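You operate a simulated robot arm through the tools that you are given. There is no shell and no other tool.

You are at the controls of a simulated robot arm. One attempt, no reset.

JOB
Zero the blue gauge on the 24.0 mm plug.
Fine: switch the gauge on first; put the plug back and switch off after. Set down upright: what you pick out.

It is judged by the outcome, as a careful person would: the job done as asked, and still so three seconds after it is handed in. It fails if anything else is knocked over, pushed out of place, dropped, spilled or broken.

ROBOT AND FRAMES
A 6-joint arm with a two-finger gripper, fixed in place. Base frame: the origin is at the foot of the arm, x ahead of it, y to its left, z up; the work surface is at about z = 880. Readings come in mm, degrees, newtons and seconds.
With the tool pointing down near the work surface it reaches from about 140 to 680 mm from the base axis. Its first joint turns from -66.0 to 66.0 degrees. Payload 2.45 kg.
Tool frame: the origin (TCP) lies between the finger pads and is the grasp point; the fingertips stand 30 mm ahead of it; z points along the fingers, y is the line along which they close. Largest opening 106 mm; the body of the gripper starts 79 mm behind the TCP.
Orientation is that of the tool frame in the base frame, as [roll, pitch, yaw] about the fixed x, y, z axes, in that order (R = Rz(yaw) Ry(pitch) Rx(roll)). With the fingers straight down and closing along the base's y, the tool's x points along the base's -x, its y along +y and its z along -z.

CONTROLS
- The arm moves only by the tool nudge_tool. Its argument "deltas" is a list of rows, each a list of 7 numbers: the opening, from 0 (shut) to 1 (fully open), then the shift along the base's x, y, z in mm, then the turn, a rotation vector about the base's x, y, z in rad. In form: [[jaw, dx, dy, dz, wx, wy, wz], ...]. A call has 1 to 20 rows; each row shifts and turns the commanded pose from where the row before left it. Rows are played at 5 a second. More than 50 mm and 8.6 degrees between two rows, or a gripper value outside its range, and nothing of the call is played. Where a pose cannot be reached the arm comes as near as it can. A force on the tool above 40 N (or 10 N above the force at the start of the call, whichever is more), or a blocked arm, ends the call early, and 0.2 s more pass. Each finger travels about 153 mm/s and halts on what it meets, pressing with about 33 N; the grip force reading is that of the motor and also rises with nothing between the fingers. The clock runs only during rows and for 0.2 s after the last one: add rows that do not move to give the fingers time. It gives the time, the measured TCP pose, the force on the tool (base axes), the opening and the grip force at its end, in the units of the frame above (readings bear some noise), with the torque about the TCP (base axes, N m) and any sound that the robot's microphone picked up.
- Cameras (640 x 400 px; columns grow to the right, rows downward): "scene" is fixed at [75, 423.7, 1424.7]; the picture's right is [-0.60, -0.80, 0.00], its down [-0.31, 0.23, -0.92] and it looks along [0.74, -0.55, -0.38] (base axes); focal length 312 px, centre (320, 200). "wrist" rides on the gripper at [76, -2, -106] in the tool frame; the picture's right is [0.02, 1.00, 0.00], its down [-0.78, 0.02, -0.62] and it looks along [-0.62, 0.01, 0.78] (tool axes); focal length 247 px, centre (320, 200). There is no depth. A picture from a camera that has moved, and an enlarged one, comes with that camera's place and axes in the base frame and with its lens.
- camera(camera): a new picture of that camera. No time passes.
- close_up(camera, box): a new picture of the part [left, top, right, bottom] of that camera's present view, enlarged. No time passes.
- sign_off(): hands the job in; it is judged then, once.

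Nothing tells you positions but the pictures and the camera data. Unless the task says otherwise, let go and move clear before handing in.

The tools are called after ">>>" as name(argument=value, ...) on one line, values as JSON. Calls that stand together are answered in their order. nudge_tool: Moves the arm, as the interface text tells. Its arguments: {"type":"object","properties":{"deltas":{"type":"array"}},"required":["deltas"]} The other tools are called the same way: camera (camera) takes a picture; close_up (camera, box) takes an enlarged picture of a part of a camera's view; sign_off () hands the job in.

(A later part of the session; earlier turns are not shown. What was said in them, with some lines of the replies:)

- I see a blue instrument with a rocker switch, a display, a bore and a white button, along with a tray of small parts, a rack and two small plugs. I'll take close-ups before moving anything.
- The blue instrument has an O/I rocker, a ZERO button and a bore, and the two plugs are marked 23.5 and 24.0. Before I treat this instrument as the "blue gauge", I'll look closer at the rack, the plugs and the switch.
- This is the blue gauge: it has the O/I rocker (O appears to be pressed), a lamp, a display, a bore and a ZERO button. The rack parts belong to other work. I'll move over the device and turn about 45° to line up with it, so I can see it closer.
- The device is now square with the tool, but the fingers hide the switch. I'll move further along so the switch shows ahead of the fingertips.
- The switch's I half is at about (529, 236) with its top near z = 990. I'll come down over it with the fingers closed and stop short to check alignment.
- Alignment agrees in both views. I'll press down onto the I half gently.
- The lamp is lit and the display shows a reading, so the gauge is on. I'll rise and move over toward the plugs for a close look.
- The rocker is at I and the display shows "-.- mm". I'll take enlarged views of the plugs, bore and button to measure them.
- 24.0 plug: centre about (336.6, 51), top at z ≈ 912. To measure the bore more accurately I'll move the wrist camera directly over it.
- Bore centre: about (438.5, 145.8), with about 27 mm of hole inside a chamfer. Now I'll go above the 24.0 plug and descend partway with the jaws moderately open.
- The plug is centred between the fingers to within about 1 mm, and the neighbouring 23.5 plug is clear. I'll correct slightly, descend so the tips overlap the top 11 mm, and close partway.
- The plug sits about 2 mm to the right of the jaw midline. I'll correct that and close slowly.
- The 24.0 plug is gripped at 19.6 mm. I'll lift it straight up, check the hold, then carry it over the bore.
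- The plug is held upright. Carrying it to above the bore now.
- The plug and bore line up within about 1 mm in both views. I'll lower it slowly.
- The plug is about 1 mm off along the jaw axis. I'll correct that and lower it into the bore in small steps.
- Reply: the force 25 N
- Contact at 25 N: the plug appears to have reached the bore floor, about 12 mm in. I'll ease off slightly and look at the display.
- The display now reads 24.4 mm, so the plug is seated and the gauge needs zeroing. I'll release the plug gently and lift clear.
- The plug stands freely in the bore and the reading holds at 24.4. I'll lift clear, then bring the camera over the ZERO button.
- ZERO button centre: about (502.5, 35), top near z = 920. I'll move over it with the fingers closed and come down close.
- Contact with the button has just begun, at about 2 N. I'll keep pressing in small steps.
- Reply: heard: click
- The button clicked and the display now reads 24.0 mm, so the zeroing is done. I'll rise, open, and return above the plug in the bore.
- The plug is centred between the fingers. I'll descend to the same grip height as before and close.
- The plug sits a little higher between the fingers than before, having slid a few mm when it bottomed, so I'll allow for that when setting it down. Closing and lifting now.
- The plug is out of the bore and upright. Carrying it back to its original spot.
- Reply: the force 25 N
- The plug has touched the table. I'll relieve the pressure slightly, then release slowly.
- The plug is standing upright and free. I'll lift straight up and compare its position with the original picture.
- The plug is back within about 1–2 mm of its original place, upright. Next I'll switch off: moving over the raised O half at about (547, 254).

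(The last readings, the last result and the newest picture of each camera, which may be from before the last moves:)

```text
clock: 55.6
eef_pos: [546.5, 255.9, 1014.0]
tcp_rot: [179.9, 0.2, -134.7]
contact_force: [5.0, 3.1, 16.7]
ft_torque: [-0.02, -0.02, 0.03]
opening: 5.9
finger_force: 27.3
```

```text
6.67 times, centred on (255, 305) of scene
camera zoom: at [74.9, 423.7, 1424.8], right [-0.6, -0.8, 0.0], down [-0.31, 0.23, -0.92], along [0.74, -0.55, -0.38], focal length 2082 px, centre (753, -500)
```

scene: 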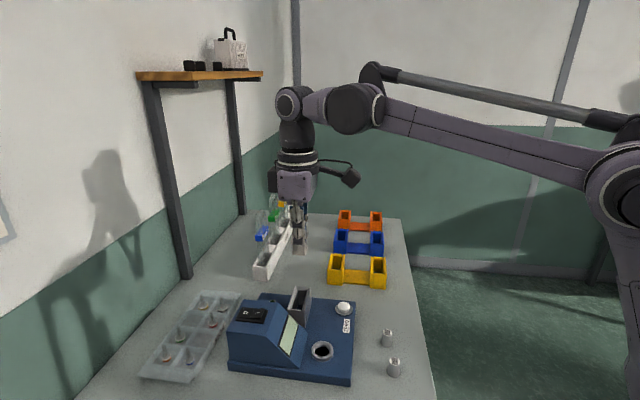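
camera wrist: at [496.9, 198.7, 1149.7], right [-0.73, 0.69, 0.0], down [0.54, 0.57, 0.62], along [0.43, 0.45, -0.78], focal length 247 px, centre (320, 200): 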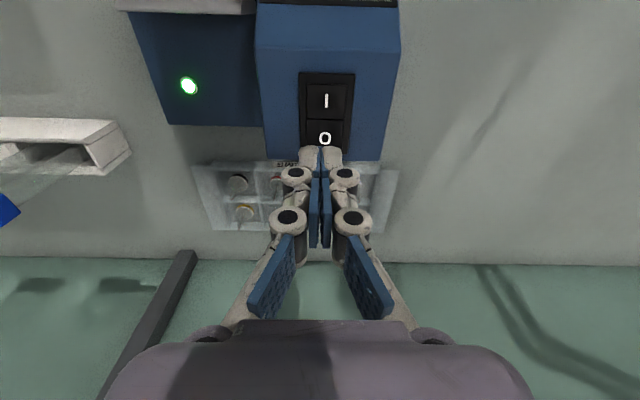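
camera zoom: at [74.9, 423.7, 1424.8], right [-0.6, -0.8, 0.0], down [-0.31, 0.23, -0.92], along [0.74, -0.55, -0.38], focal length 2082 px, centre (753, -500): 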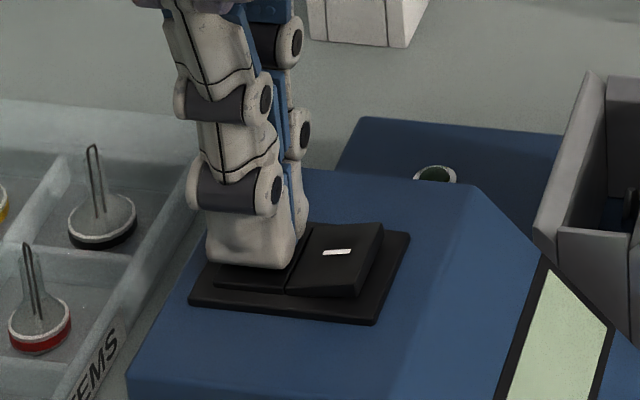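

The lamp is out and the display is blank, so the gauge is off. I'll rise straight up and clear, then do a final check.

>>> nudge_tool(deltas=[[0, 0, 0, 5, 0, 0, 0], [0, 0, 0, 30, 0, 0, 0], [0, 0, 0, 40, 0, 0, 0], [0, -20, -20, 40, 0, 0, 0], [0, -25, -25, 40, 0, 0, 0], [0, -25, -25, 30, 0, 0, 0], [0, 0, 0, 0, 0, 0, 0], [0, 0, 0, 0, 0, 0, 0]])

>>> camera(camera="scene")

>>> close_up(camera="scene", box=[210, 270, 430, 400])

>>> camera(camera="wrist")

```text
refused: row 5 steps farther than a row can; nothing moved
```

```text
taken
```

scene: 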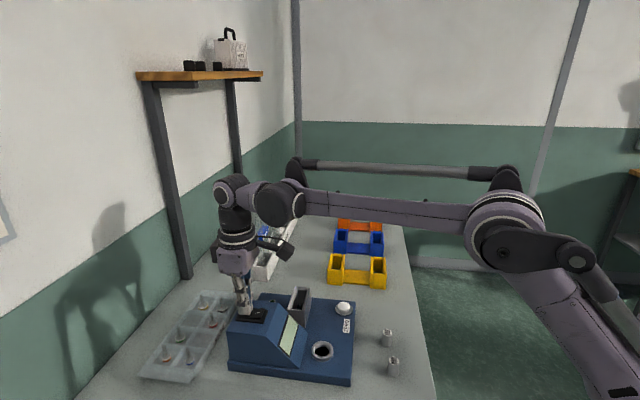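

```text
2.91 times, centred on (320, 335) of scene
camera zoom: at [74.9, 423.7, 1424.8], right [-0.6, -0.8, 0.0], down [-0.31, 0.23, -0.92], along [0.74, -0.55, -0.38], focal length 908 px, centre (320, -193)
```

zoom: 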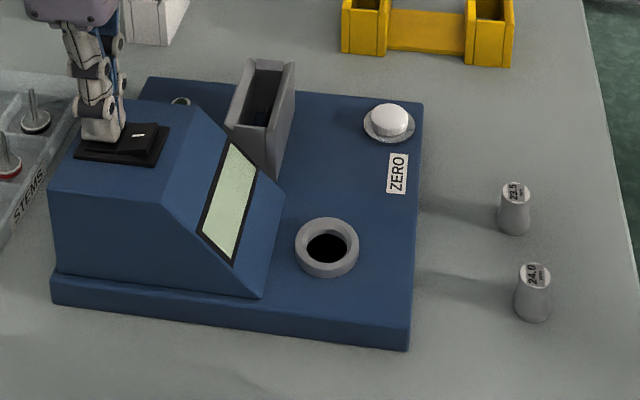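

```text
taken
camera wrist: at [493.4, 198.5, 1119.4], right [-0.73, 0.69, 0.0], down [0.54, 0.57, 0.62], along [0.43, 0.45, -0.78], focal length 247 px, centre (320, 200)
```

wrist: 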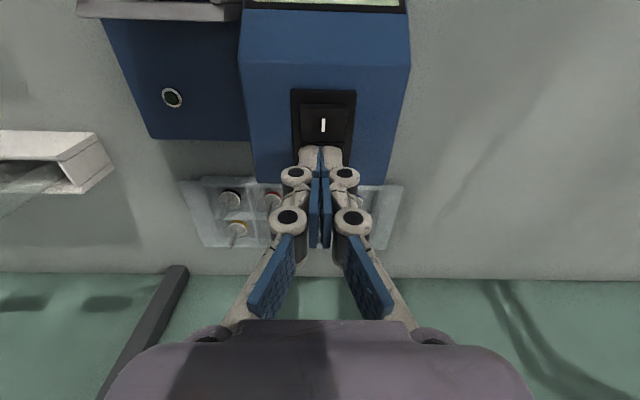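

That call was refused because a row was too long, so nothing moved. The finger is still on the switch, and I'll retreat with shorter steps.

>>> nudge_tool(deltas=[[0, 0, 0, 5, 0, 0, 0], [0, 0, 0, 30, 0, 0, 0], [0, 0, 0, 40, 0, 0, 0], [0, -20, -20, 30, 0, 0, 0], [0, -20, -20, 30, 0, 0, 0], [0, -20, -20, 30, 0, 0, 0], [0, 0, 0, 0, 0, 0, 0], [0, 0, 0, 0, 0, 0, 0]])

>>> close_up(camera="scene", box=[210, 270, 430, 400])

>>> camera(camera="scene")

```text
clock: 57.4
eef_pos: [484.5, 194.9, 1178.0]
tcp_rot: [179.9, 0.1, -134.7]
contact_force: [-0.4, -0.2, 0.0]
ft_torque: [-0.02, 0.0, 0.03]
opening: 0.0
finger_force: 28.9
```

```text
2.91 times, centred on (320, 335) of scene
camera zoom: at [75.0, 423.7, 1424.7], right [-0.6, -0.8, 0.0], down [-0.31, 0.23, -0.92], along [0.74, -0.55, -0.38], focal length 908 px, centre (320, -193)
```

zoom: 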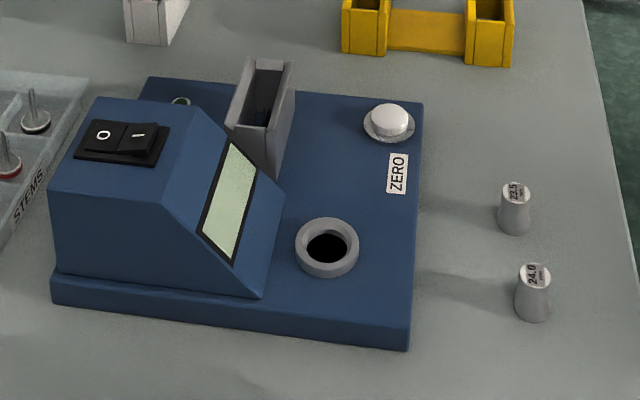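

```text
taken
```

scene: 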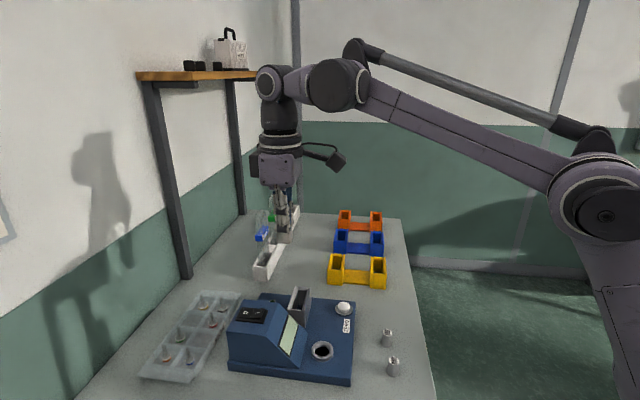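

The gauge was zeroed at 24.0 and is now off: the lamp is dark, the display is blank and the rocker is at O. The 24.0 plug stands upright in its place, nothing else has moved, and the arm is clear, so I'm handing in.

>>> sign_off()

```text
The job is handed in.
```

The blue gauge is zeroed on the 24.0 mm plug and the job is handed in.

- **Switched on:** I pressed the I side of the rocker, and the lamp and display came on.
- **Zeroed:** with the plug seated in the bore, the display read 24.4 mm. I pressed ZERO, heard a click, and it then read 24.0 mm.
- **Plug returned:** the 24.0 plug stands upright, within about 1–2 mm of where it was.
- **Switched off:** the rocker is back at O, the lamp is out and the display is blank.

The plug met the bore floor and later the table with about 25 N, and slid a few mm in the grip at the bore. I saw no sign of damage. In the last pictures nothing else had moved and the arm was clear.
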